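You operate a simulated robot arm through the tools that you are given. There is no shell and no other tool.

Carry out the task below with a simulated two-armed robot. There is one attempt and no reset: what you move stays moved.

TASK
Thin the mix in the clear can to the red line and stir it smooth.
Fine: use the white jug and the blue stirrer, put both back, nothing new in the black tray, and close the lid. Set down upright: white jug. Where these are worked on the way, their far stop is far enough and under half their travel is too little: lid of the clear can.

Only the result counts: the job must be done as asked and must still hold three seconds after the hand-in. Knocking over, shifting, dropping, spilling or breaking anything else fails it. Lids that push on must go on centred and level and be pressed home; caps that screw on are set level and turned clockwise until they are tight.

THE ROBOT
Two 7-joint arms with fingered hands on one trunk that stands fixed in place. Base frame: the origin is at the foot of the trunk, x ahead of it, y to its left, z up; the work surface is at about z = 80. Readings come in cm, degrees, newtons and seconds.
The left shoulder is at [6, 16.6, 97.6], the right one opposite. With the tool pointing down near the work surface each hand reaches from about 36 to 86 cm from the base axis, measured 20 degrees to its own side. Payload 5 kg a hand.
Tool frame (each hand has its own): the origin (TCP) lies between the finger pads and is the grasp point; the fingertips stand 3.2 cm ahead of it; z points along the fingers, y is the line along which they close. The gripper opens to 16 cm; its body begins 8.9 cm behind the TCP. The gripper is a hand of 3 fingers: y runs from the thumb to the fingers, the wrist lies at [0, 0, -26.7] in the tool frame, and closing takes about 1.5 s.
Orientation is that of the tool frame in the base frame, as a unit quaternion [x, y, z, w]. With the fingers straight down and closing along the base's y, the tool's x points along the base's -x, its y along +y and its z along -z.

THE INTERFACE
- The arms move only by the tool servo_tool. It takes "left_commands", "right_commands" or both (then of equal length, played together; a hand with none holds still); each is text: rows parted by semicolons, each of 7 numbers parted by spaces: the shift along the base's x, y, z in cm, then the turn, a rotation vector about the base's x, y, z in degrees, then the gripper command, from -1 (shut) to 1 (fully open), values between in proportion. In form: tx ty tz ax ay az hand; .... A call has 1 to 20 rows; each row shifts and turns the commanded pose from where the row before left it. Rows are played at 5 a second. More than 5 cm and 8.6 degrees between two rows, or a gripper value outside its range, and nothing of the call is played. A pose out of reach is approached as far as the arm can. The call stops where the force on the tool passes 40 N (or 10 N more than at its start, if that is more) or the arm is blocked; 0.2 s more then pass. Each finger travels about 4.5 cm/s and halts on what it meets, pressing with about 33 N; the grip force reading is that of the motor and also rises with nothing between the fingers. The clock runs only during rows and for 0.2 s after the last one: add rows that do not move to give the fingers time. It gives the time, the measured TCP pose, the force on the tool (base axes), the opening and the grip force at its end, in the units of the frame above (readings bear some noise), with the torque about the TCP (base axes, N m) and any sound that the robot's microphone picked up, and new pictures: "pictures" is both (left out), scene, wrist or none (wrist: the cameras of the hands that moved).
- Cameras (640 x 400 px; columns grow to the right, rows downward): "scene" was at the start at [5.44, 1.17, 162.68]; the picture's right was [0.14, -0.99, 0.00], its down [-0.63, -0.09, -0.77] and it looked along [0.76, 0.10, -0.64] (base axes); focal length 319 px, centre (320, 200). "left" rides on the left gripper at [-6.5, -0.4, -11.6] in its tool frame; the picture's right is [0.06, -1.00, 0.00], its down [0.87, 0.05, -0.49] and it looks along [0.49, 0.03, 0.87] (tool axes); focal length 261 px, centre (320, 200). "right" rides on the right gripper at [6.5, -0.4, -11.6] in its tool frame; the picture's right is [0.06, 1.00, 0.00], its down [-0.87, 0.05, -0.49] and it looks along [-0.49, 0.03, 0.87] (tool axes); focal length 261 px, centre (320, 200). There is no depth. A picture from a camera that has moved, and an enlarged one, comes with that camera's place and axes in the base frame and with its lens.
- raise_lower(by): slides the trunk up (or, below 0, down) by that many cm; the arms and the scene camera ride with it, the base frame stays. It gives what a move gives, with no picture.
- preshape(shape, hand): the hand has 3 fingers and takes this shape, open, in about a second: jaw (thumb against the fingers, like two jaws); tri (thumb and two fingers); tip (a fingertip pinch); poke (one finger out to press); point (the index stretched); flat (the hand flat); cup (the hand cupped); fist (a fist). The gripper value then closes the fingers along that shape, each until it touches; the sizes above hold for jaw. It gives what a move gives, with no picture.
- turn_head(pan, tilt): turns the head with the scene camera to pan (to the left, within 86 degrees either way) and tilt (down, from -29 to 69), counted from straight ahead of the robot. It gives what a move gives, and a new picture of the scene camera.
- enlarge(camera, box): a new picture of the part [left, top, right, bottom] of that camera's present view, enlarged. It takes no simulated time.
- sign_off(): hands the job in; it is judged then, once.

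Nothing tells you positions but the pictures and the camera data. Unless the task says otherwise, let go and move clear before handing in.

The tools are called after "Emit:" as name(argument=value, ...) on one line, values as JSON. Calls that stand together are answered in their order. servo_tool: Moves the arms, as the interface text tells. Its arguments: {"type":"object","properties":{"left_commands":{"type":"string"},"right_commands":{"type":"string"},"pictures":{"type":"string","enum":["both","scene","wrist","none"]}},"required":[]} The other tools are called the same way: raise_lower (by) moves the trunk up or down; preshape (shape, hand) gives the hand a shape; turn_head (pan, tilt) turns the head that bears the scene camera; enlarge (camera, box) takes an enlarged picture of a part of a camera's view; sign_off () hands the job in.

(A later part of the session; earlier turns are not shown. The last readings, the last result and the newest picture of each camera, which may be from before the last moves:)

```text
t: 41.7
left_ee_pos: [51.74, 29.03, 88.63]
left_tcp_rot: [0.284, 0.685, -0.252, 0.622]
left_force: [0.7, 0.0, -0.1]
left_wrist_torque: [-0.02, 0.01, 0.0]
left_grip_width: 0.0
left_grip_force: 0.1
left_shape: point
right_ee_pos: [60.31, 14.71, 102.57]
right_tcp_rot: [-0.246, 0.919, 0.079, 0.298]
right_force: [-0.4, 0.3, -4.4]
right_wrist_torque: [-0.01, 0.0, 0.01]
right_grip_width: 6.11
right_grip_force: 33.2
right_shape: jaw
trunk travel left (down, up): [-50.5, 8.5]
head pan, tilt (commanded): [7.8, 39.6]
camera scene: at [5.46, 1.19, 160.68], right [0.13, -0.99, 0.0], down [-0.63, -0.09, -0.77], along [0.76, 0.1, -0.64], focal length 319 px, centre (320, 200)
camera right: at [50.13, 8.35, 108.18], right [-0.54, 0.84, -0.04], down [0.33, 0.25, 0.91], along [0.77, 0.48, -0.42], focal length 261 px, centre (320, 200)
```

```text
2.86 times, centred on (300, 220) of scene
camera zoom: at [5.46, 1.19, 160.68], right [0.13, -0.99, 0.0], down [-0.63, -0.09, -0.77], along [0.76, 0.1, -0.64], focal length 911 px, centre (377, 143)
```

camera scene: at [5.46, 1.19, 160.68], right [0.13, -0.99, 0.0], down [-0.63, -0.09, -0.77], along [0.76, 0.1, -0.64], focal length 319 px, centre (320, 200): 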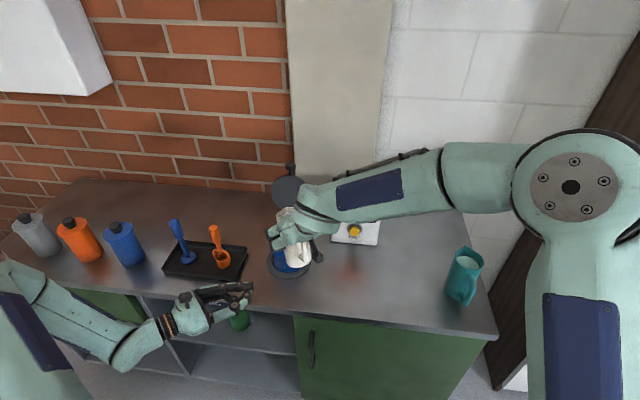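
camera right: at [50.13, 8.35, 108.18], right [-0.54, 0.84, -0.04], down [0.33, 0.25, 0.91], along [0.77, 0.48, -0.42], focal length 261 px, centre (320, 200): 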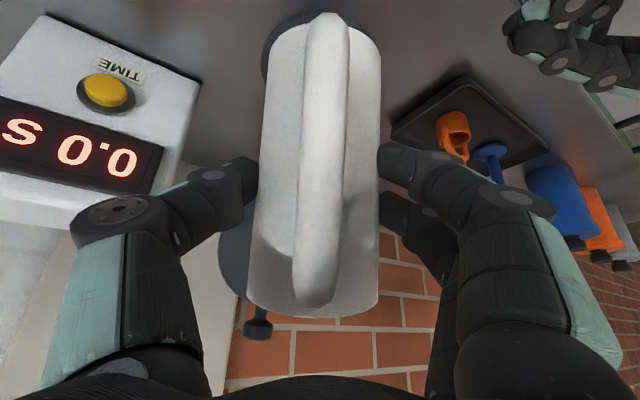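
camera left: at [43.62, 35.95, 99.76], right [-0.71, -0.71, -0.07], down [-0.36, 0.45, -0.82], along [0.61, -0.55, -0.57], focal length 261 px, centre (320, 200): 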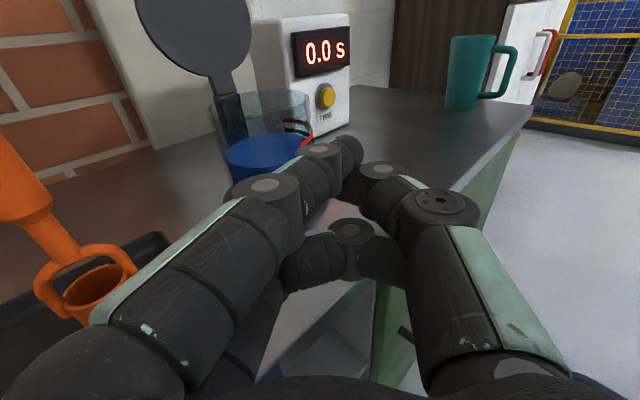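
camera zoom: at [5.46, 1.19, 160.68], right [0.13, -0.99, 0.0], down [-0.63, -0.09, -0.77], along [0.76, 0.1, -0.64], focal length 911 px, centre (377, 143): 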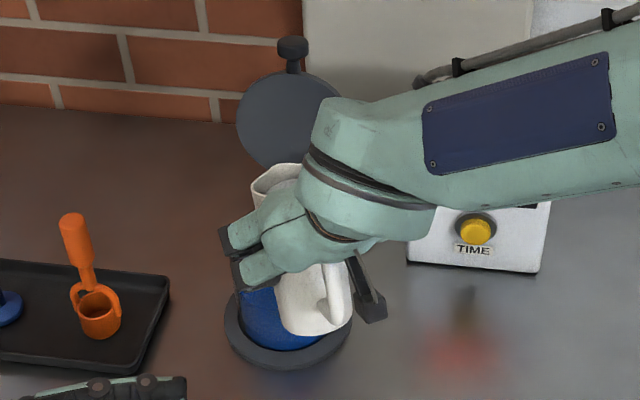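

Emit:
servo_tool(right_commands="0 0 -1.05 -1.5 2.6 0 -1; 0 0 -1.05 -1.5 2.6 0 -1; 0 0 0 0 0 0 -1", pictures="scene")

Emit:
enlarge(camera="left", box=[165, 0, 425, 200])

Emit:
enlarge(camera="scene", box=[250, 180, 340, 290])

```text
t: 42.5
left_ee_pos: [51.79, 28.99, 88.72]
left_tcp_rot: [0.284, 0.685, -0.252, 0.622]
left_force: [0.3, 0.6, -0.1]
left_wrist_torque: [0.0, -0.04, -0.02]
left_grip_width: 0.02
left_grip_force: 0.0
left_shape: point
right_ee_pos: [60.44, 14.69, 100.44]
right_tcp_rot: [-0.25, 0.933, 0.068, 0.25]
right_force: [0.3, -0.8, -4.3]
right_wrist_torque: [-0.02, -0.05, -0.03]
right_grip_width: 6.05
right_grip_force: 32.9
right_shape: jaw
trunk travel left (down, up): [-50.5, 8.5]
head pan, tilt (commanded): [7.8, 39.6]
camera scene: at [5.47, 1.19, 160.68], right [0.14, -0.99, 0.0], down [-0.63, -0.09, -0.77], along [0.76, 0.1, -0.64], focal length 319 px, centre (320, 200)
```

scene: 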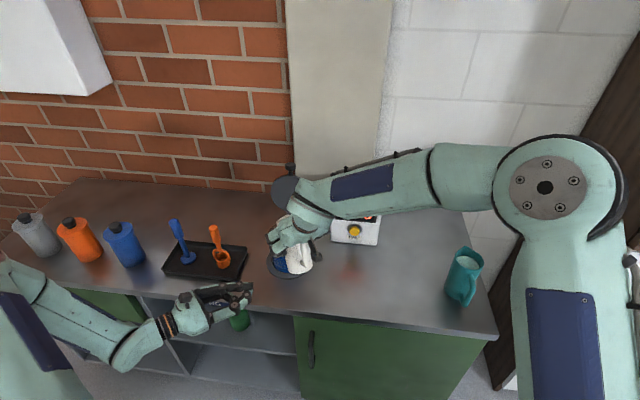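

```text
2.00 times, centred on (295, 100) of left
camera zoom: at [43.53, 36.38, 96.35], right [-0.71, -0.71, -0.07], down [-0.37, 0.45, -0.82], along [0.61, -0.55, -0.57], focal length 521 px, centre (370, 400)
```

zoom: 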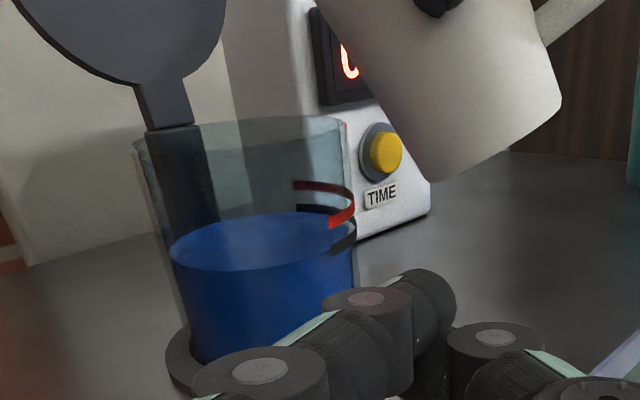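

```text
3.64 times, centred on (295, 235) of scene
camera zoom: at [5.47, 1.19, 160.68], right [0.14, -0.99, 0.0], down [-0.63, -0.09, -0.77], along [0.76, 0.1, -0.64], focal length 1159 px, centre (411, 73)
```

zoom: 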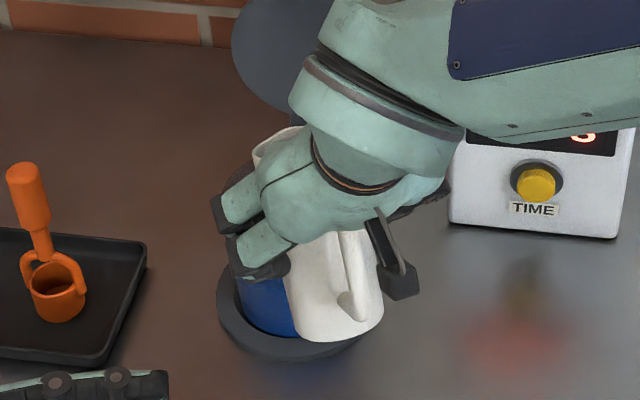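

Emit:
servo_tool(right_commands="-0.1 0 0 -1 1.73 0 -1; -0.1 0 0 -1 1.73 0 -1; 0 0 0 0 0 0 -1; 0 0 0 0 0 0 -1", pictures="none")

Emit:
enlarge(camera="left", box=[165, 0, 425, 200])

```text
t: 43.5
left_ee_pos: [51.71, 28.99, 88.74]
left_tcp_rot: [0.284, 0.685, -0.251, 0.622]
left_force: [-0.8, -0.2, 0.4]
left_wrist_torque: [0.03, 0.01, -0.02]
left_grip_width: 0.01
left_grip_force: 0.1
left_shape: point
right_ee_pos: [60.23, 14.87, 100.45]
right_tcp_rot: [-0.251, 0.941, 0.058, 0.217]
right_force: [-0.6, 0.4, -4.1]
right_wrist_torque: [0.03, -0.02, 0.01]
right_grip_width: 6.06
right_grip_force: 33.2
right_shape: jaw
trunk travel left (down, up): [-50.5, 8.5]
head pan, tilt (commanded): [7.8, 39.6]
```

```text
2.00 times, centred on (295, 100) of left
camera zoom: at [43.53, 36.38, 96.34], right [-0.71, -0.71, -0.07], down [-0.37, 0.45, -0.82], along [0.61, -0.55, -0.57], focal length 521 px, centre (370, 400)
```

zoom: 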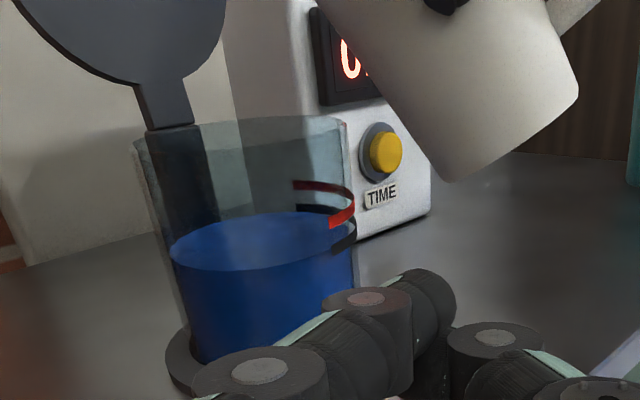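

Emit:
servo_tool(right_commands="0 0 0 -1 1.73 0 -1; 0 0 0 -1 1.73 0 -1; 0 0 0 0 0 0 -1; 0 0 0 0 0 0 -1", pictures="none")

Emit:
enlarge(camera="left", box=[165, 0, 425, 200])

```text
t: 44.5
left_ee_pos: [51.72, 29.12, 88.76]
left_tcp_rot: [0.284, 0.684, -0.252, 0.623]
left_force: [0.0, -0.7, -0.8]
left_wrist_torque: [0.0, 0.0, -0.03]
left_grip_width: 0.01
left_grip_force: 0.1
left_shape: point
right_ee_pos: [60.24, 14.74, 100.48]
right_tcp_rot: [-0.254, 0.948, 0.049, 0.184]
right_force: [0.7, 0.8, -4.7]
right_wrist_torque: [0.03, -0.01, 0.0]
right_grip_width: 6.07
right_grip_force: 33.1
right_shape: jaw
trunk travel left (down, up): [-50.5, 8.5]
head pan, tilt (commanded): [7.8, 39.6]
```

```text
2.00 times, centred on (295, 100) of left
camera zoom: at [43.54, 36.38, 96.34], right [-0.71, -0.71, -0.07], down [-0.37, 0.45, -0.82], along [0.61, -0.55, -0.57], focal length 521 px, centre (370, 400)
```

zoom: 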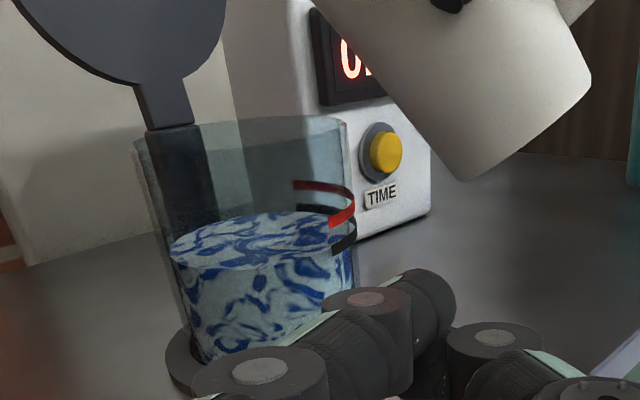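

Pouring has started, since the mix now looks marbled (unmixed thinner). I'll hold here and watch whether the level keeps rising.

Emit:
servo_tool(right_commands="0 0 0 0 0 0 -1; 0 0 0 0 0 0 -1; 0 0 0 0 0 0 -1", pictures="none")

Emit:
enlarge(camera="left", box=[165, 0, 425, 200])

Emit:
enlarge(camera="left", box=[220, 60, 360, 160])

```text
t: 45.3
left_ee_pos: [51.75, 29.11, 88.65]
left_tcp_rot: [0.285, 0.685, -0.252, 0.622]
left_force: [-0.7, -0.2, 0.0]
left_wrist_torque: [0.01, -0.01, 0.0]
left_grip_width: 0.02
left_grip_force: 0.0
left_shape: point
right_ee_pos: [60.25, 14.74, 100.61]
right_tcp_rot: [-0.254, 0.948, 0.049, 0.185]
right_force: [0.5, 0.2, -4.8]
right_wrist_torque: [0.02, -0.04, 0.02]
right_grip_width: 6.07
right_grip_force: 32.8
right_shape: jaw
trunk travel left (down, up): [-50.5, 8.5]
head pan, tilt (commanded): [7.8, 39.6]
```

```text
2.00 times, centred on (295, 100) of left
camera zoom: at [43.53, 36.38, 96.34], right [-0.71, -0.71, -0.07], down [-0.37, 0.45, -0.82], along [0.61, -0.55, -0.57], focal length 521 px, centre (370, 400)
```

zoom: 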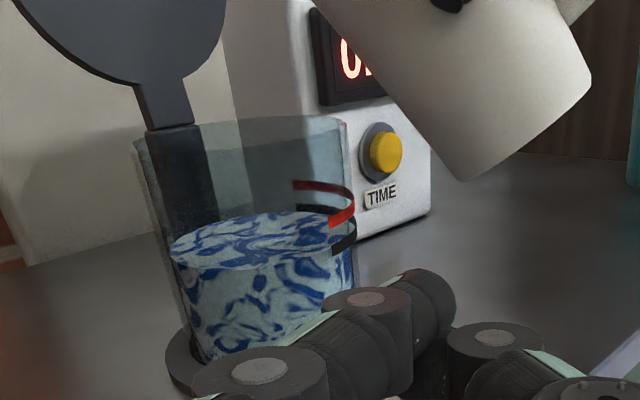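

```text
4.00 times, centred on (290, 110) of left
camera zoom: at [43.53, 36.38, 96.34], right [-0.71, -0.71, -0.07], down [-0.37, 0.45, -0.82], along [0.61, -0.55, -0.57], focal length 1043 px, centre (440, 560)
```

zoom: 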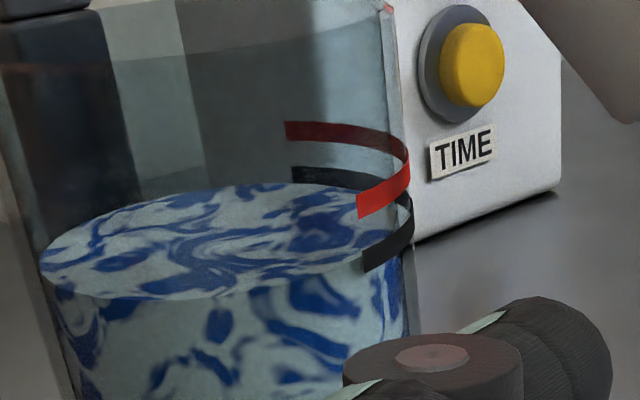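

Emit:
servo_tool(right_commands="0 0 0 -0.5 0.87 0 -1; 0 0 0 -0.5 0.87 0 -1; 0 0 0 0 0 0 -1; 0 0 0 0 0 0 -1; 0 0 0 0 0 0 -1", pictures="none")

Emit:
enlarge(camera="left", box=[220, 60, 360, 160])

```text
t: 46.5
left_ee_pos: [51.74, 29.03, 88.75]
left_tcp_rot: [0.285, 0.685, -0.252, 0.622]
left_force: [-0.3, 0.3, 0.5]
left_wrist_torque: [-0.02, -0.04, -0.01]
left_grip_width: 0.0
left_grip_force: 0.1
left_shape: point
right_ee_pos: [60.13, 14.85, 100.47]
right_tcp_rot: [-0.255, 0.951, 0.045, 0.168]
right_force: [0.0, 0.1, -4.7]
right_wrist_torque: [0.01, -0.03, -0.03]
right_grip_width: 6.07
right_grip_force: 33.3
right_shape: jaw
trunk travel left (down, up): [-50.5, 8.5]
head pan, tilt (commanded): [7.8, 39.6]
```

```text
4.00 times, centred on (290, 110) of left
camera zoom: at [43.53, 36.38, 96.34], right [-0.71, -0.71, -0.07], down [-0.37, 0.45, -0.82], along [0.61, -0.55, -0.57], focal length 1043 px, centre (440, 560)
```

zoom: 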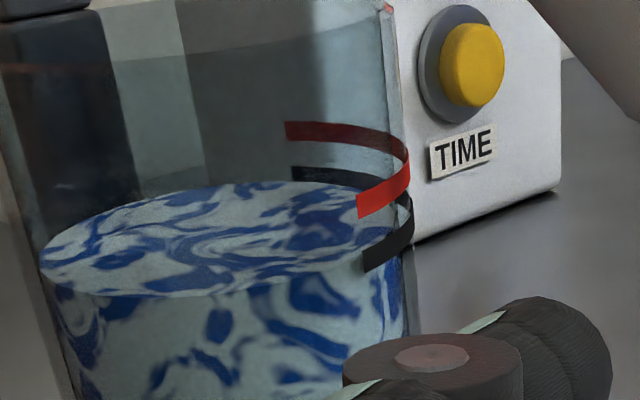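

Emit:
servo_tool(right_commands="0 0 0.1 -1 1.73 0 -1; 0 0 0.1 -1 1.73 0 -1; 0 0 0 0 0 0 -1; 0 0 0 0 0 0 -1; 0 0 0 0 0 0 -1; 0 0 0 0 0 0 -1", pictures="none")

Emit:
enlarge(camera="left", box=[220, 60, 360, 160])

Emit:
enlarge(camera="left", box=[165, 0, 425, 200])

```text
t: 47.9
left_ee_pos: [51.65, 29.07, 88.71]
left_tcp_rot: [0.284, 0.685, -0.251, 0.623]
left_force: [0.0, 0.2, 0.5]
left_wrist_torque: [-0.01, 0.02, -0.03]
left_grip_width: 0.0
left_grip_force: 0.2
left_shape: point
right_ee_pos: [60.23, 14.72, 100.67]
right_tcp_rot: [-0.257, 0.956, 0.037, 0.135]
right_force: [-0.4, 0.1, -3.9]
right_wrist_torque: [0.01, 0.0, 0.04]
right_grip_width: 6.06
right_grip_force: 32.9
right_shape: jaw
trunk travel left (down, up): [-50.5, 8.5]
head pan, tilt (commanded): [7.8, 39.6]
```

```text
4.00 times, centred on (290, 110) of left
camera zoom: at [43.53, 36.38, 96.34], right [-0.71, -0.71, -0.07], down [-0.37, 0.45, -0.82], along [0.61, -0.55, -0.57], focal length 1043 px, centre (440, 560)
```

zoom: 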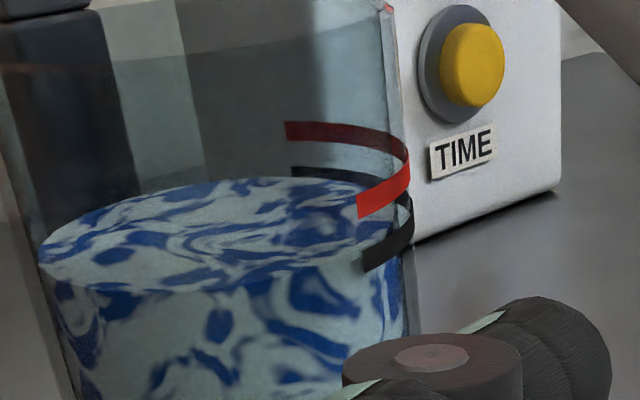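

```text
2.00 times, centred on (295, 100) of left
camera zoom: at [43.53, 36.38, 96.34], right [-0.71, -0.71, -0.07], down [-0.37, 0.45, -0.82], along [0.61, -0.55, -0.57], focal length 521 px, centre (370, 400)
```

zoom: 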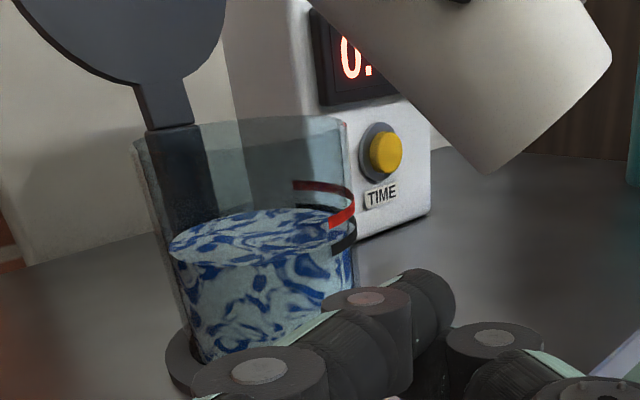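

Emit:
servo_tool(right_commands="0 0 0 0 0 0 -1; 0 0 0 0 0 0 -1; 0 0 0 0 0 0 -1; 0 0 0 0 0 0 -1; 0 0 0 0 0 0 -1", pictures="none")

Emit:
enlarge(camera="left", box=[220, 60, 360, 160])

```text
t: 49.1
left_ee_pos: [51.7, 29.17, 88.75]
left_tcp_rot: [0.284, 0.685, -0.251, 0.622]
left_force: [-0.6, 0.5, 0.5]
left_wrist_torque: [-0.02, 0.02, -0.01]
left_grip_width: 0.01
left_grip_force: 0.0
left_shape: point
right_ee_pos: [60.2, 14.74, 100.71]
right_tcp_rot: [-0.256, 0.957, 0.036, 0.135]
right_force: [0.5, 0.2, -4.7]
right_wrist_torque: [-0.01, 0.01, 0.0]
right_grip_width: 6.07
right_grip_force: 33.4
right_shape: jaw
trunk travel left (down, up): [-50.5, 8.5]
head pan, tilt (commanded): [7.8, 39.6]
```

```text
4.00 times, centred on (290, 110) of left
camera zoom: at [43.53, 36.38, 96.34], right [-0.71, -0.71, -0.07], down [-0.37, 0.45, -0.82], along [0.61, -0.55, -0.57], focal length 1043 px, centre (440, 560)
```

zoom: 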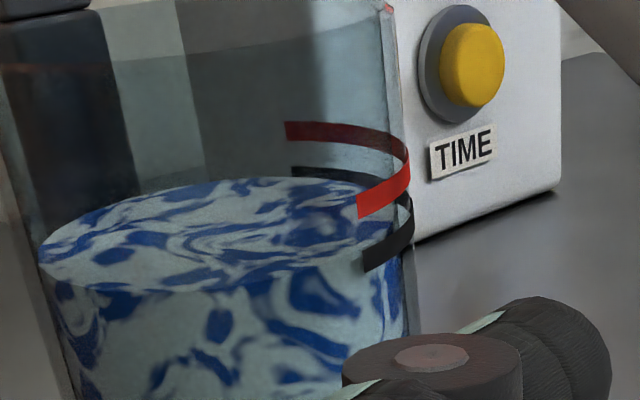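

The pour stops by itself at each tilt, so it is easy to control. I need about 46 px more rise in this view, and I'll continue to about 52°.

Emit:
servo_tool(right_commands="0.04 0.02 0.3 -1 1.73 0 -1; 0.04 0.02 0.3 -1 1.73 0 -1; 0.04 0.02 0.3 -1 1.73 0 -1; 0.04 0.02 0.3 -1 1.73 0 -1; 0 0 0 0 0 0 -1; 0 0 0 0 0 0 -1; 0 0 0 0 0 0 -1; 0 0 0 0 0 0 -1", pictures="scene")

Emit:
enlarge(camera="left", box=[220, 60, 360, 160])

Emit:
enlarge(camera="left", box=[165, 0, 425, 200])

```text
t: 50.9
left_ee_pos: [51.72, 29.19, 88.63]
left_tcp_rot: [0.284, 0.684, -0.252, 0.623]
left_force: [-0.7, 0.1, 0.5]
left_wrist_torque: [0.01, 0.02, 0.02]
left_grip_width: 0.03
left_grip_force: 0.1
left_shape: point
right_ee_pos: [60.39, 14.83, 101.75]
right_tcp_rot: [-0.258, 0.964, 0.018, 0.067]
right_force: [-0.3, -0.1, -4.0]
right_wrist_torque: [0.01, -0.03, 0.02]
right_grip_width: 6.09
right_grip_force: 33.1
right_shape: jaw
trunk travel left (down, up): [-50.5, 8.5]
head pan, tilt (commanded): [7.8, 39.6]
camera scene: at [5.47, 1.2, 160.68], right [0.14, -0.99, 0.0], down [-0.63, -0.09, -0.77], along [0.76, 0.1, -0.64], focal length 319 px, centre (320, 200)
```

scene: 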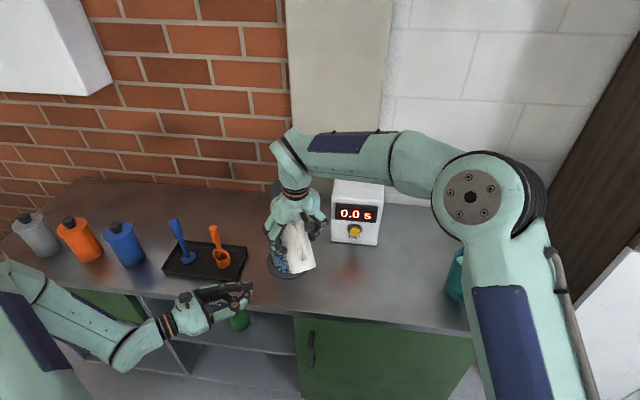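

```text
4.00 times, centred on (290, 110) of left
camera zoom: at [43.53, 36.38, 96.34], right [-0.71, -0.71, -0.07], down [-0.37, 0.45, -0.82], along [0.61, -0.55, -0.57], focal length 1043 px, centre (440, 560)
```

zoom: 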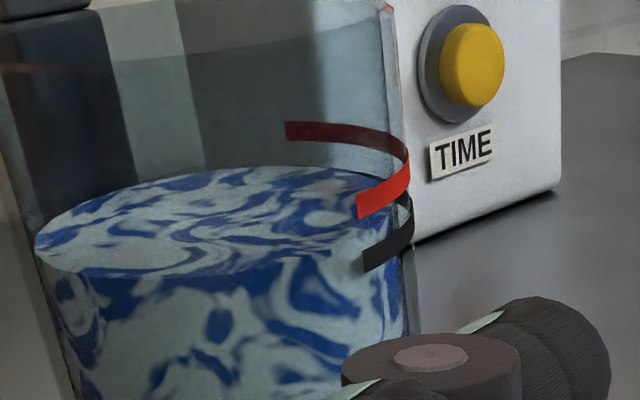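

```text
2.00 times, centred on (295, 100) of left
camera zoom: at [43.53, 36.38, 96.34], right [-0.71, -0.71, -0.07], down [-0.37, 0.45, -0.82], along [0.61, -0.55, -0.57], focal length 521 px, centre (370, 400)
```

zoom: 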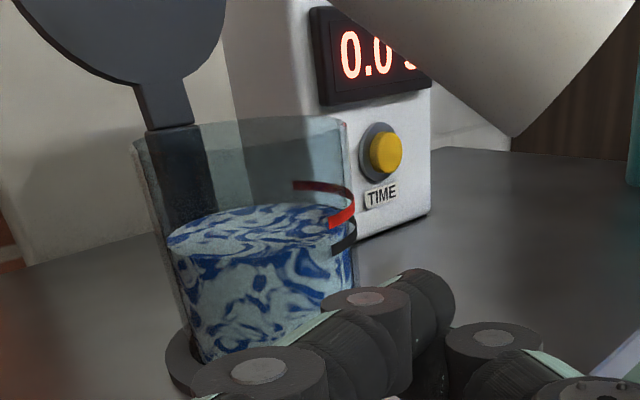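

Emit:
servo_tool(right_commands="0.07 0.04 0.3 -1 1.73 0 -1; 0.07 0.04 0.3 -1 1.73 0 -1; 0.07 0.04 0.3 -1 1.73 0 -1; 0.07 0.04 0.3 -1 1.73 0 -1; 0 0 0 0 0 0 -1; 0 0 0 0 0 0 -1; 0 0 0 0 0 0 -1; 0 0 0 0 0 0 -1", pictures="none")

Emit:
enlarge(camera="left", box=[220, 60, 360, 160])

Emit:
enlarge(camera="left", box=[165, 0, 425, 200])

```text
t: 52.7
left_ee_pos: [51.75, 29.09, 88.68]
left_tcp_rot: [0.285, 0.684, -0.252, 0.622]
left_force: [-0.8, -0.2, 0.1]
left_wrist_torque: [-0.02, 0.03, -0.04]
left_grip_width: 0.0
left_grip_force: 0.0
left_shape: point
right_ee_pos: [60.64, 15.03, 102.96]
right_tcp_rot: [-0.259, 0.966, 0.001, 0.0]
right_force: [-0.3, 0.7, -4.9]
right_wrist_torque: [0.02, -0.05, -0.02]
right_grip_width: 6.04
right_grip_force: 32.9
right_shape: jaw
trunk travel left (down, up): [-50.5, 8.5]
head pan, tilt (commanded): [7.8, 39.6]
```

```text
4.00 times, centred on (290, 110) of left
camera zoom: at [43.53, 36.38, 96.34], right [-0.71, -0.71, -0.07], down [-0.37, 0.45, -0.82], along [0.61, -0.55, -0.57], focal length 1043 px, centre (440, 560)
```

zoom: 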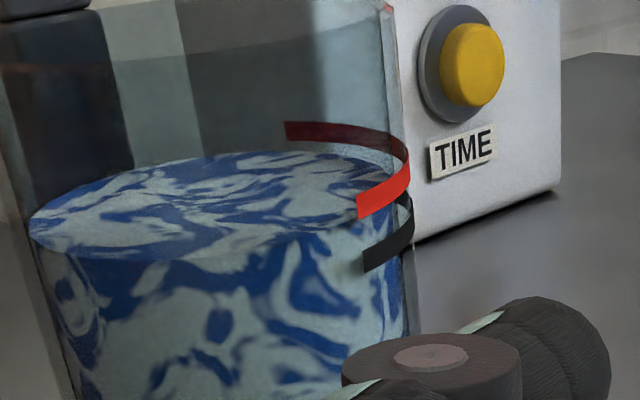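

```text
2.00 times, centred on (295, 100) of left
camera zoom: at [43.53, 36.38, 96.34], right [-0.71, -0.71, -0.07], down [-0.37, 0.45, -0.82], along [0.61, -0.55, -0.57], focal length 521 px, centre (370, 400)
```

zoom: 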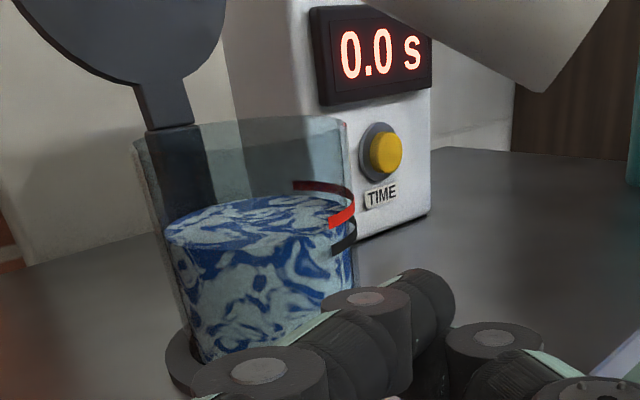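

Emit:
servo_tool(right_commands="0.1 0.06 0.29 -1 1.73 0 -1; 0.1 0.06 0.29 -1 1.73 0 -1; 0 0 0 0 0 0 -1; 0 0 0 0 0 0 -1; 0 0 0 0 0 0 -1; 0 0 0 0 0 0 -1", pictures="none")

Emit:
enlarge(camera="left", box=[220, 60, 360, 160])

```text
t: 54.1
left_ee_pos: [51.65, 29.08, 88.73]
left_tcp_rot: [0.284, 0.685, -0.252, 0.622]
left_force: [-0.4, 0.4, 0.1]
left_wrist_torque: [0.0, -0.04, 0.01]
left_grip_width: 0.01
left_grip_force: 0.0
left_shape: point
right_ee_pos: [60.88, 15.22, 103.67]
right_tcp_rot: [-0.26, 0.965, -0.009, -0.034]
right_force: [0.6, 0.1, -3.3]
right_wrist_torque: [0.04, -0.03, 0.0]
right_grip_width: 6.08
right_grip_force: 32.7
right_shape: jaw
trunk travel left (down, up): [-50.5, 8.5]
head pan, tilt (commanded): [7.8, 39.6]
```

```text
4.00 times, centred on (290, 110) of left
camera zoom: at [43.53, 36.38, 96.34], right [-0.71, -0.71, -0.07], down [-0.37, 0.45, -0.82], along [0.61, -0.55, -0.57], focal length 1043 px, centre (440, 560)
```

zoom: 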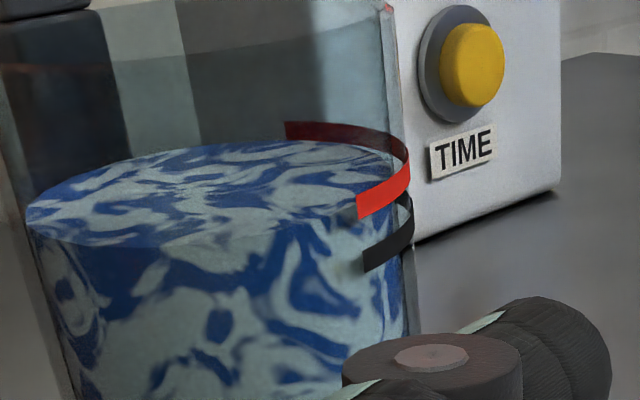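

Emit:
enlarge(camera="left", box=[280, 80, 330, 130])

```text
8.00 times, centred on (305, 105) of left
camera zoom: at [43.53, 36.38, 96.34], right [-0.71, -0.71, -0.07], down [-0.37, 0.45, -0.82], along [0.61, -0.55, -0.57], focal length 2085 px, centre (440, 960)
```

zoom: 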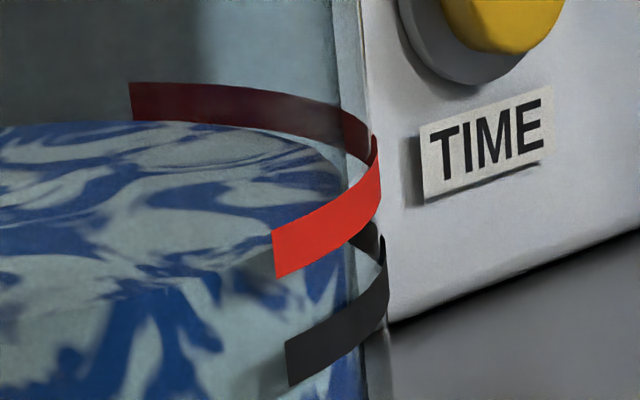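

The level is now at the lower edge of the red stripe. About 4° more tilt should bring it to the stripe's middle.

Emit:
servo_tool(right_commands="0.1 0.06 0.25 -0.85 1.47 0 -1; 0.1 0.06 0.25 -0.85 1.47 0 -1; 0 0 0 0 0 0 -1; 0 0 0 0 0 0 -1; 0 0 0 0 0 0 -1; 0 0 0 0 0 0 -1", pictures="none")

Emit:
enlarge(camera="left", box=[280, 80, 330, 130])

Emit:
enlarge(camera="left", box=[220, 60, 360, 160])

```text
t: 55.5
left_ee_pos: [51.65, 29.16, 88.65]
left_tcp_rot: [0.284, 0.685, -0.251, 0.622]
left_force: [-0.9, 0.5, 0.1]
left_wrist_torque: [-0.02, -0.03, -0.02]
left_grip_width: 0.0
left_grip_force: 0.0
left_shape: point
right_ee_pos: [61.05, 15.25, 104.07]
right_tcp_rot: [-0.258, 0.964, -0.017, -0.063]
right_force: [0.1, -0.3, -3.3]
right_wrist_torque: [0.04, -0.03, -0.03]
right_grip_width: 6.03
right_grip_force: 33.5
right_shape: jaw
trunk travel left (down, up): [-50.5, 8.5]
head pan, tilt (commanded): [7.8, 39.6]
```

```text
8.00 times, centred on (305, 105) of left
camera zoom: at [43.53, 36.38, 96.34], right [-0.71, -0.71, -0.07], down [-0.37, 0.45, -0.82], along [0.61, -0.55, -0.57], focal length 2085 px, centre (440, 960)
```

zoom: 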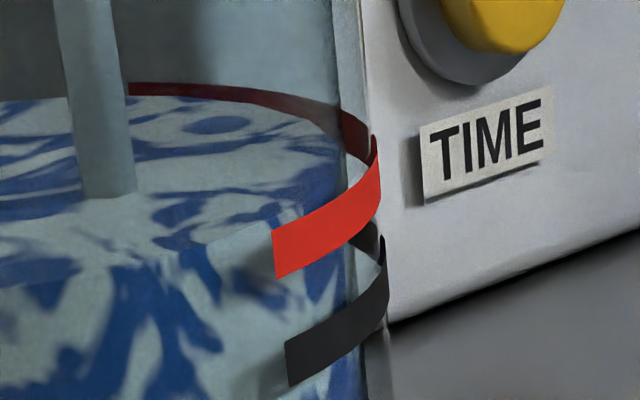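

```text
4.00 times, centred on (290, 110) of left
camera zoom: at [43.53, 36.38, 96.34], right [-0.71, -0.71, -0.07], down [-0.37, 0.45, -0.82], along [0.61, -0.55, -0.57], focal length 1043 px, centre (440, 560)
```

zoom: 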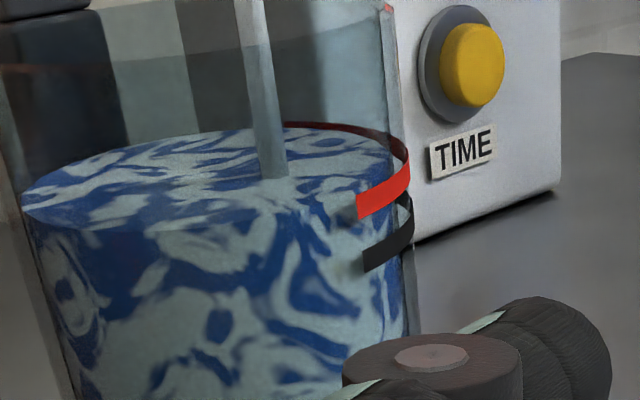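

The stream is still running and the level has reached the stripe, so I'm tilting back right away.

Emit:
servo_tool(right_commands="-0.3 -0.2 -0.6 4.2 -7.27 0 -1; -0.3 -0.2 -0.6 4.2 -7.27 0 -1; 0 0 0 3 -5.2 0 -1; 0 0 0 0 0 0 -1; 0 0 0 0 0 0 -1", pictures="none")

Emit:
enlarge(camera="left", box=[280, 80, 330, 130])

Emit:
enlarge(camera="left", box=[165, 0, 425, 200])

```text
t: 56.7
left_ee_pos: [51.69, 29.1, 88.67]
left_tcp_rot: [0.284, 0.685, -0.252, 0.622]
left_force: [-0.6, 0.4, 1.3]
left_wrist_torque: [0.02, 0.04, -0.01]
left_grip_width: 0.0
left_grip_force: 0.1
left_shape: point
right_ee_pos: [60.42, 14.9, 102.96]
right_tcp_rot: [-0.257, 0.957, 0.034, 0.131]
right_force: [-0.8, -0.6, -3.6]
right_wrist_torque: [0.06, -0.03, 0.02]
right_grip_width: 6.02
right_grip_force: 33.4
right_shape: jaw
trunk travel left (down, up): [-50.5, 8.5]
head pan, tilt (commanded): [7.8, 39.6]
```

```text
8.00 times, centred on (305, 105) of left
camera zoom: at [43.53, 36.37, 96.35], right [-0.71, -0.71, -0.07], down [-0.37, 0.45, -0.82], along [0.61, -0.55, -0.57], focal length 2085 px, centre (440, 960)
```

zoom: 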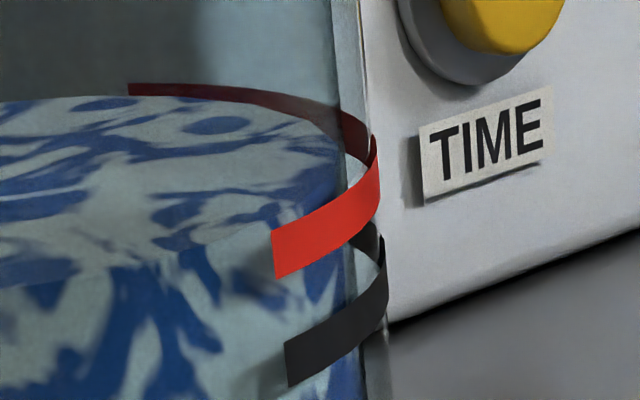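

```text
2.00 times, centred on (295, 100) of left
camera zoom: at [43.53, 36.37, 96.35], right [-0.71, -0.71, -0.07], down [-0.37, 0.45, -0.82], along [0.61, -0.55, -0.57], focal length 521 px, centre (370, 400)
```

zoom: 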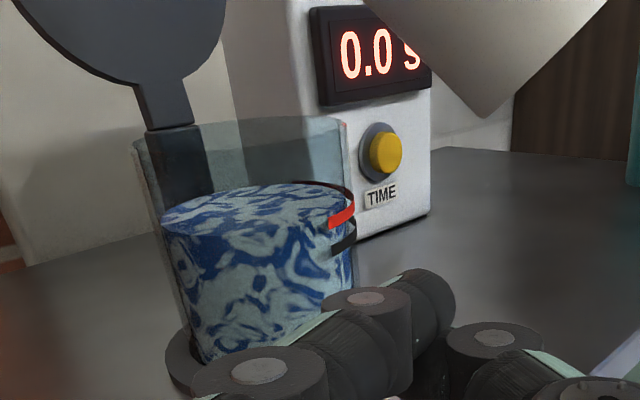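

The flow has stopped and the level is inside the red stripe, about 1–2 mm above its centre by my calculation. I'll bring the jug back upright above the can.

Emit:
servo_tool(right_commands="0 0 0.27 2 -3.46 0 -1; 0 0 0.27 2 -3.46 0 -1; 0.07 0.04 0.9 2 -3.46 0 -1; 0.07 0.04 0.9 2 -3.46 0 -1; 0.14 0.08 0.9 2 -3.46 0 -1; 0.14 0.08 0.9 2 -3.46 0 -1; 0.21 0.12 1.45 2 -3.46 0 -1; 0.21 0.12 1.45 2 -3.46 0 -1; 0.28 0.16 1.45 2 -3.46 0 -1; 0.28 0.16 1.45 2 -3.46 0 -1; 0.2 0.11 0.7 1.1 -1.9 0 -1; 0.2 0.11 0.7 1.1 -1.9 0 -1; 0 0 0 0 0 0 -1", pictures="both")

Emit:
enlarge(camera="left", box=[280, 80, 330, 130])

Emit:
enlarge(camera="scene", box=[240, 130, 400, 290])

```text
t: 59.5
left_ee_pos: [51.72, 29.21, 88.66]
left_tcp_rot: [0.284, 0.685, -0.251, 0.622]
left_force: [0.0, 0.3, -0.7]
left_wrist_torque: [0.02, 0.0, -0.01]
left_grip_width: 0.0
left_grip_force: 0.1
left_shape: point
right_ee_pos: [62.32, 16.05, 114.23]
right_tcp_rot: [-0.226, 0.837, 0.13, 0.481]
right_force: [0.5, 0.8, -2.4]
right_wrist_torque: [-0.03, 0.04, 0.02]
right_grip_width: 5.99
right_grip_force: 33.1
right_shape: jaw
trunk travel left (down, up): [-50.5, 8.5]
head pan, tilt (commanded): [7.8, 39.6]
camera scene: at [5.5, 1.26, 160.68], right [0.14, -0.99, 0.0], down [-0.63, -0.09, -0.77], along [0.76, 0.1, -0.64], focal length 319 px, centre (320, 200)
camera right: at [50.94, 8.92, 114.54], right [-0.53, 0.85, -0.05], down [-0.02, 0.05, 1.0], along [0.85, 0.53, -0.01], focal length 261 px, centre (320, 200)
```

scene: 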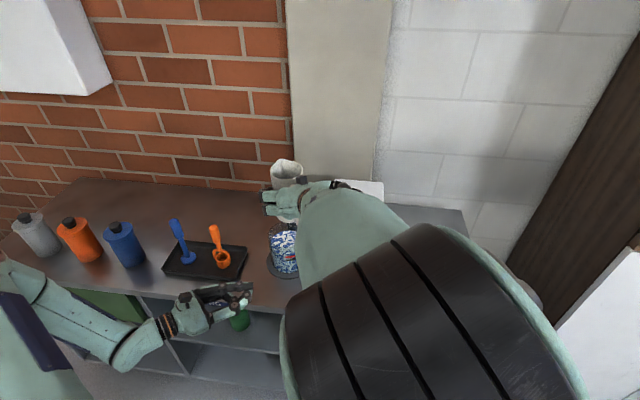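
right: 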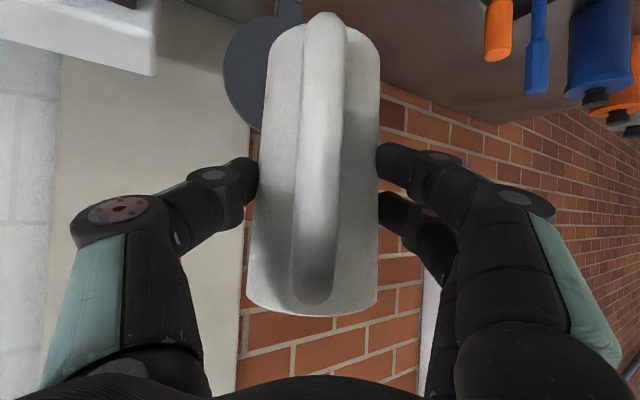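

```text
8.00 times, centred on (305, 105) of left
camera zoom: at [43.55, 36.42, 96.32], right [-0.71, -0.71, -0.07], down [-0.37, 0.45, -0.82], along [0.61, -0.55, -0.57], focal length 2085 px, centre (440, 960)
```

zoom: 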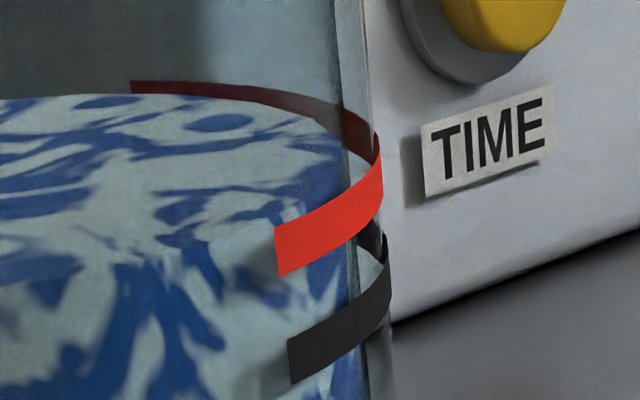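

```text
2.50 times, centred on (320, 210) of scene
camera zoom: at [5.5, 1.26, 160.68], right [0.14, -0.99, 0.0], down [-0.63, -0.09, -0.77], along [0.76, 0.1, -0.64], focal length 797 px, centre (320, 175)
```

zoom: 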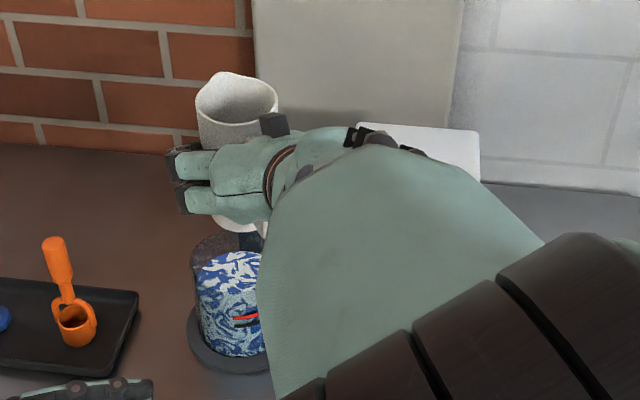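

The level sits within the red stripe and the jug is upright. I'll carry it back over its original spot with the reverse motion.

Emit:
servo_tool(right_commands="0 -0.5 0 0 0 -2.1 -1; 0 -1.5 0 0 0 -2.1 -1; 0.1 -2.6 0 0 0 -2.1 -1; 0.1 -2.6 0 0 0 -2.1 -1; 0.1 -2.6 0 0 0 -2.2 -1; 0.1 -2.6 0 0 0 -2.2 -1; 0.1 -2.6 0 0 0 -2.2 -1; 0.1 -2.6 0 0 0 -2.2 -1; 0.1 -2.6 0 0 0 -2.2 -1; 0.1 -2.6 0 0 0 -2.2 -1; 0.1 -2.6 0 0 0 -2.2 -1; 0.1 -2.6 0 0 0 -2.2 -1; 0.2 -2 0 0 0 -2.1 -1; 0.2 -1 0 0 0 -2.1 -1; 0 0 0 0 0 0 -1")

```text
t: 62.7
left_ee_pos: [51.66, 29.15, 88.65]
left_tcp_rot: [0.285, 0.685, -0.252, 0.622]
left_force: [-0.1, -0.6, 0.3]
left_wrist_torque: [-0.02, 0.0, 0.01]
left_grip_width: 0.01
left_grip_force: 0.0
left_shape: point
right_ee_pos: [63.61, -15.23, 114.33]
right_tcp_rot: [0.002, 0.867, -0.001, 0.499]
right_force: [-0.3, -0.3, -3.7]
right_wrist_torque: [0.0, 0.02, -0.02]
right_grip_width: 6.0
right_grip_force: 33.6
right_shape: jaw
trunk travel left (down, up): [-50.5, 8.5]
head pan, tilt (commanded): [7.8, 39.6]
camera scene: at [5.46, 1.17, 160.68], right [0.14, -0.99, 0.0], down [-0.63, -0.09, -0.77], along [0.76, 0.1, -0.64], focal length 319 px, centre (320, 200)
camera right: at [50.36, -15.54, 114.57], right [-0.03, 1.0, -0.05], down [0.01, 0.05, 1.0], along [1.0, 0.03, -0.01], focal length 261 px, centre (320, 200)
```

scene: 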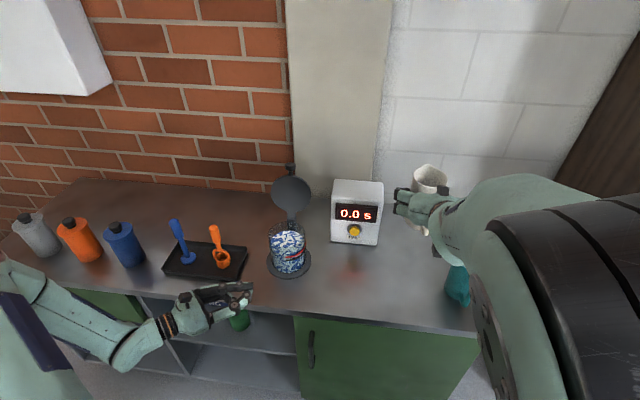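
right: 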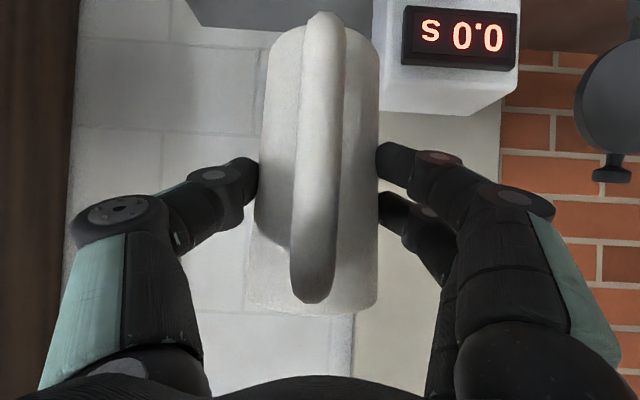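

The jug is back above its spot. Before lowering the trunk to set it down, I'll raise the left hand and turn it toward the 45° pitch it needs for the stirrer.

Emit:
servo_tool(left_commands="0 0 5 0 0 0 -1; 0 0 5 0 0 0 -1; 0 1.6 2 2.66 2.92 4.45 -1; 0 1.6 2 2.42 3.12 4.45 -1; 0 1.6 2 2.17 3.3 4.45 -1; 0 1.6 2 1.91 3.46 4.45 -1; 0 1.6 2 1.64 3.59 4.45 -1; 0 1.6 2 1.35 3.71 4.45 -1; 0 1.6 2 1.06 3.8 4.45 -1; 0 1.6 2 0.76 3.88 4.45 -1; 0 1.6 2 0.46 3.92 4.45 -1; 0 1.6 2 0.15 3.95 4.45 -1")

```text
t: 65.3
left_ee_pos: [52.16, 43.43, 114.74]
left_tcp_rot: [0.049, 0.9, -0.016, 0.433]
left_force: [-2.0, 3.0, -1.5]
left_wrist_torque: [-0.21, -0.21, -0.27]
left_grip_width: 0.01
left_grip_force: 0.1
left_shape: point
left hand out of reach, approached as far as the arm can: row 11, 12
right_ee_pos: [63.76, -14.92, 114.37]
right_tcp_rot: [0.0, 0.867, 0.0, 0.498]
right_force: [0.1, 1.0, -2.9]
right_wrist_torque: [-0.03, 0.02, 0.0]
right_grip_width: 6.04
right_grip_force: 32.9
right_shape: jaw
trunk travel left (down, up): [-50.5, 8.5]
head pan, tilt (commanded): [7.8, 39.6]
camera scene: at [5.41, 1.33, 160.67], right [0.14, -0.99, 0.0], down [-0.63, -0.09, -0.77], along [0.76, 0.1, -0.64], focal length 319 px, centre (320, 200)
camera left: at [47.01, 43.46, 127.15], right [-0.14, -0.99, -0.06], down [-0.92, 0.16, -0.37], along [0.38, 0.0, -0.93], focal length 261 px, centre (320, 200)
```

scene: 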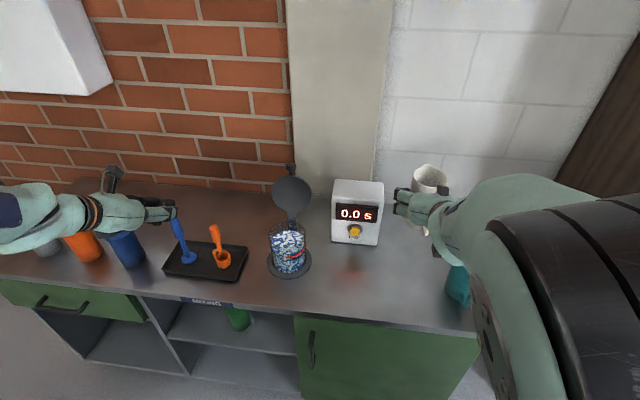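
left: 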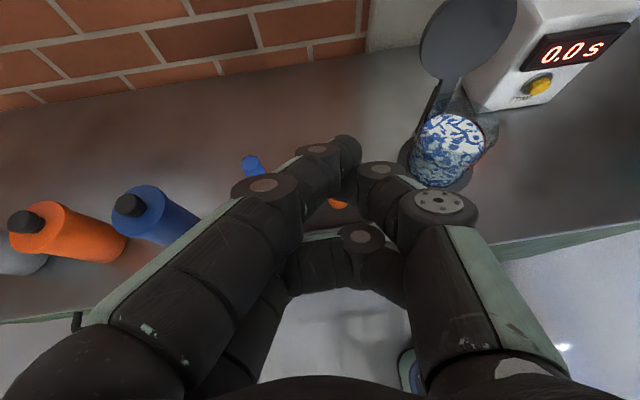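

Emit:
servo_tool(left_commands="1 0.5 0.5 0 0 0 -1; 1 0.5 0.5 0 0 0 -1; 1 0.5 0.5 0 0 0 -1", pictures="none")

Emit:
raise_lower(by=-12)

Emit:
servo_tool(right_commands="0 0 0 0 0 0 -1", pictures="scene")

```text
t: 66.1
left_ee_pos: [53.94, 44.51, 114.56]
left_tcp_rot: [0.05, 0.9, -0.017, 0.432]
left_force: [-0.2, 0.2, 0.4]
left_wrist_torque: [0.01, 0.01, -0.05]
left_grip_width: 0.01
left_grip_force: 0.0
left_shape: point
left hand out of reach, approached as far as the arm can: row 1, 2, 3
right_ee_pos: [63.72, -15.08, 114.34]
right_tcp_rot: [0.001, 0.867, -0.001, 0.498]
right_force: [-1.2, 0.0, -3.6]
right_wrist_torque: [-0.03, 0.01, -0.02]
right_grip_width: 6.01
right_grip_force: 33.3
right_shape: jaw
trunk travel left (down, up): [-50.5, 8.5]
head pan, tilt (commanded): [7.8, 39.6]
```

```text
t: 67.6
left_ee_pos: [53.95, 44.32, 102.69]
left_tcp_rot: [0.051, 0.9, -0.017, 0.433]
left_force: [0.0, 0.1, 0.7]
left_wrist_torque: [0.0, -0.01, -0.04]
left_grip_width: 0.0
left_grip_force: 0.0
left_shape: point
right_ee_pos: [63.69, -15.17, 102.2]
right_tcp_rot: [0.001, 0.867, 0.001, 0.498]
right_force: [0.9, 0.1, -2.6]
right_wrist_torque: [0.01, 0.05, -0.03]
right_grip_width: 6.01
right_grip_force: 32.8
right_shape: jaw
trunk travel left (down, up): [-38.5, 20.5]
head pan, tilt (commanded): [7.8, 39.6]
```

```text
t: 68.0
left_ee_pos: [53.93, 44.32, 102.63]
left_tcp_rot: [0.051, 0.9, -0.017, 0.433]
left_force: [-0.5, -0.1, -0.8]
left_wrist_torque: [-0.01, 0.03, -0.01]
left_grip_width: 0.0
left_grip_force: 0.0
left_shape: point
right_ee_pos: [63.78, -15.28, 102.33]
right_tcp_rot: [0.001, 0.867, 0.0, 0.498]
right_force: [1.0, -0.5, -2.2]
right_wrist_torque: [0.0, 0.03, 0.0]
right_grip_width: 6.01
right_grip_force: 33.6
right_shape: jaw
trunk travel left (down, up): [-38.5, 20.5]
head pan, tilt (commanded): [7.8, 39.6]
camera scene: at [5.46, 1.17, 148.68], right [0.14, -0.99, 0.0], down [-0.63, -0.09, -0.77], along [0.76, 0.1, -0.64], focal length 319 px, centre (320, 200)
```

scene: 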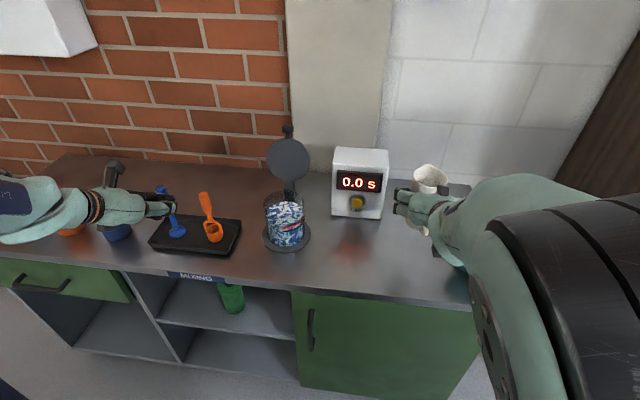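

Emit:
raise_lower(by=-10)

Emit:
servo_tool(right_commands="0 0.15 0 0 0 0 -1; 0 0.1 0 0 0 0 -1")

Emit:
enlarge(camera="scene", box=[370, 130, 490, 260])

```text
t: 69.3
left_ee_pos: [54.01, 44.27, 92.66]
left_tcp_rot: [0.051, 0.899, -0.018, 0.434]
left_force: [0.5, 0.3, -0.1]
left_wrist_torque: [0.04, -0.04, -0.03]
left_grip_width: 0.0
left_grip_force: 0.0
left_shape: point
right_ee_pos: [63.6, -15.16, 92.33]
right_tcp_rot: [0.001, 0.866, 0.0, 0.499]
right_force: [0.5, 0.2, -3.0]
right_wrist_torque: [0.05, 0.03, 0.01]
right_grip_width: 6.01
right_grip_force: 32.8
right_shape: jaw
trunk travel left (down, up): [-28.5, 30.5]
head pan, tilt (commanded): [7.8, 39.6]
```

```text
t: 69.9
left_ee_pos: [53.98, 44.47, 92.54]
left_tcp_rot: [0.05, 0.9, -0.017, 0.433]
left_force: [0.2, -0.3, -0.3]
left_wrist_torque: [0.03, -0.02, 0.04]
left_grip_width: 0.01
left_grip_force: 0.0
left_shape: point
right_ee_pos: [63.85, -14.83, 92.32]
right_tcp_rot: [0.001, 0.867, 0.0, 0.498]
right_force: [0.0, -0.3, -2.4]
right_wrist_torque: [-0.01, 0.03, -0.04]
right_grip_width: 6.02
right_grip_force: 32.8
right_shape: jaw
trunk travel left (down, up): [-28.5, 30.5]
head pan, tilt (commanded): [7.8, 39.6]
camera scene: at [5.46, 1.17, 138.68], right [0.14, -0.99, 0.0], down [-0.63, -0.09, -0.77], along [0.76, 0.1, -0.64], focal length 319 px, centre (320, 200)
camera right: at [50.36, -15.28, 92.56], right [-0.03, 1.0, -0.05], down [0.01, 0.05, 1.0], along [1.0, 0.03, -0.01], focal length 261 px, centre (320, 200)
```

scene: 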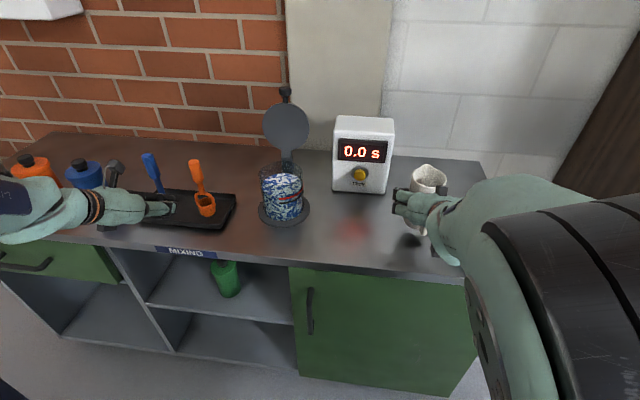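
right: 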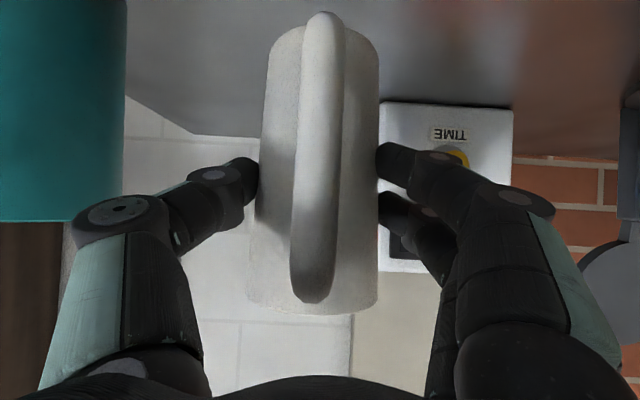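

```text
3.08 times, centred on (430, 195) of scene
camera zoom: at [5.46, 1.17, 138.68], right [0.14, -0.99, 0.0], down [-0.63, -0.09, -0.77], along [0.76, 0.1, -0.64], focal length 981 px, centre (-18, 215)
```

zoom: 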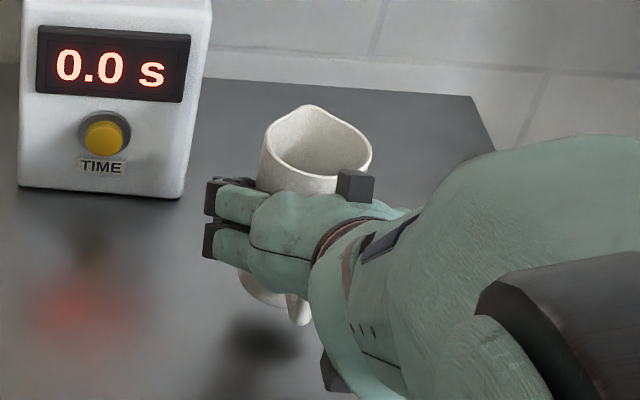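

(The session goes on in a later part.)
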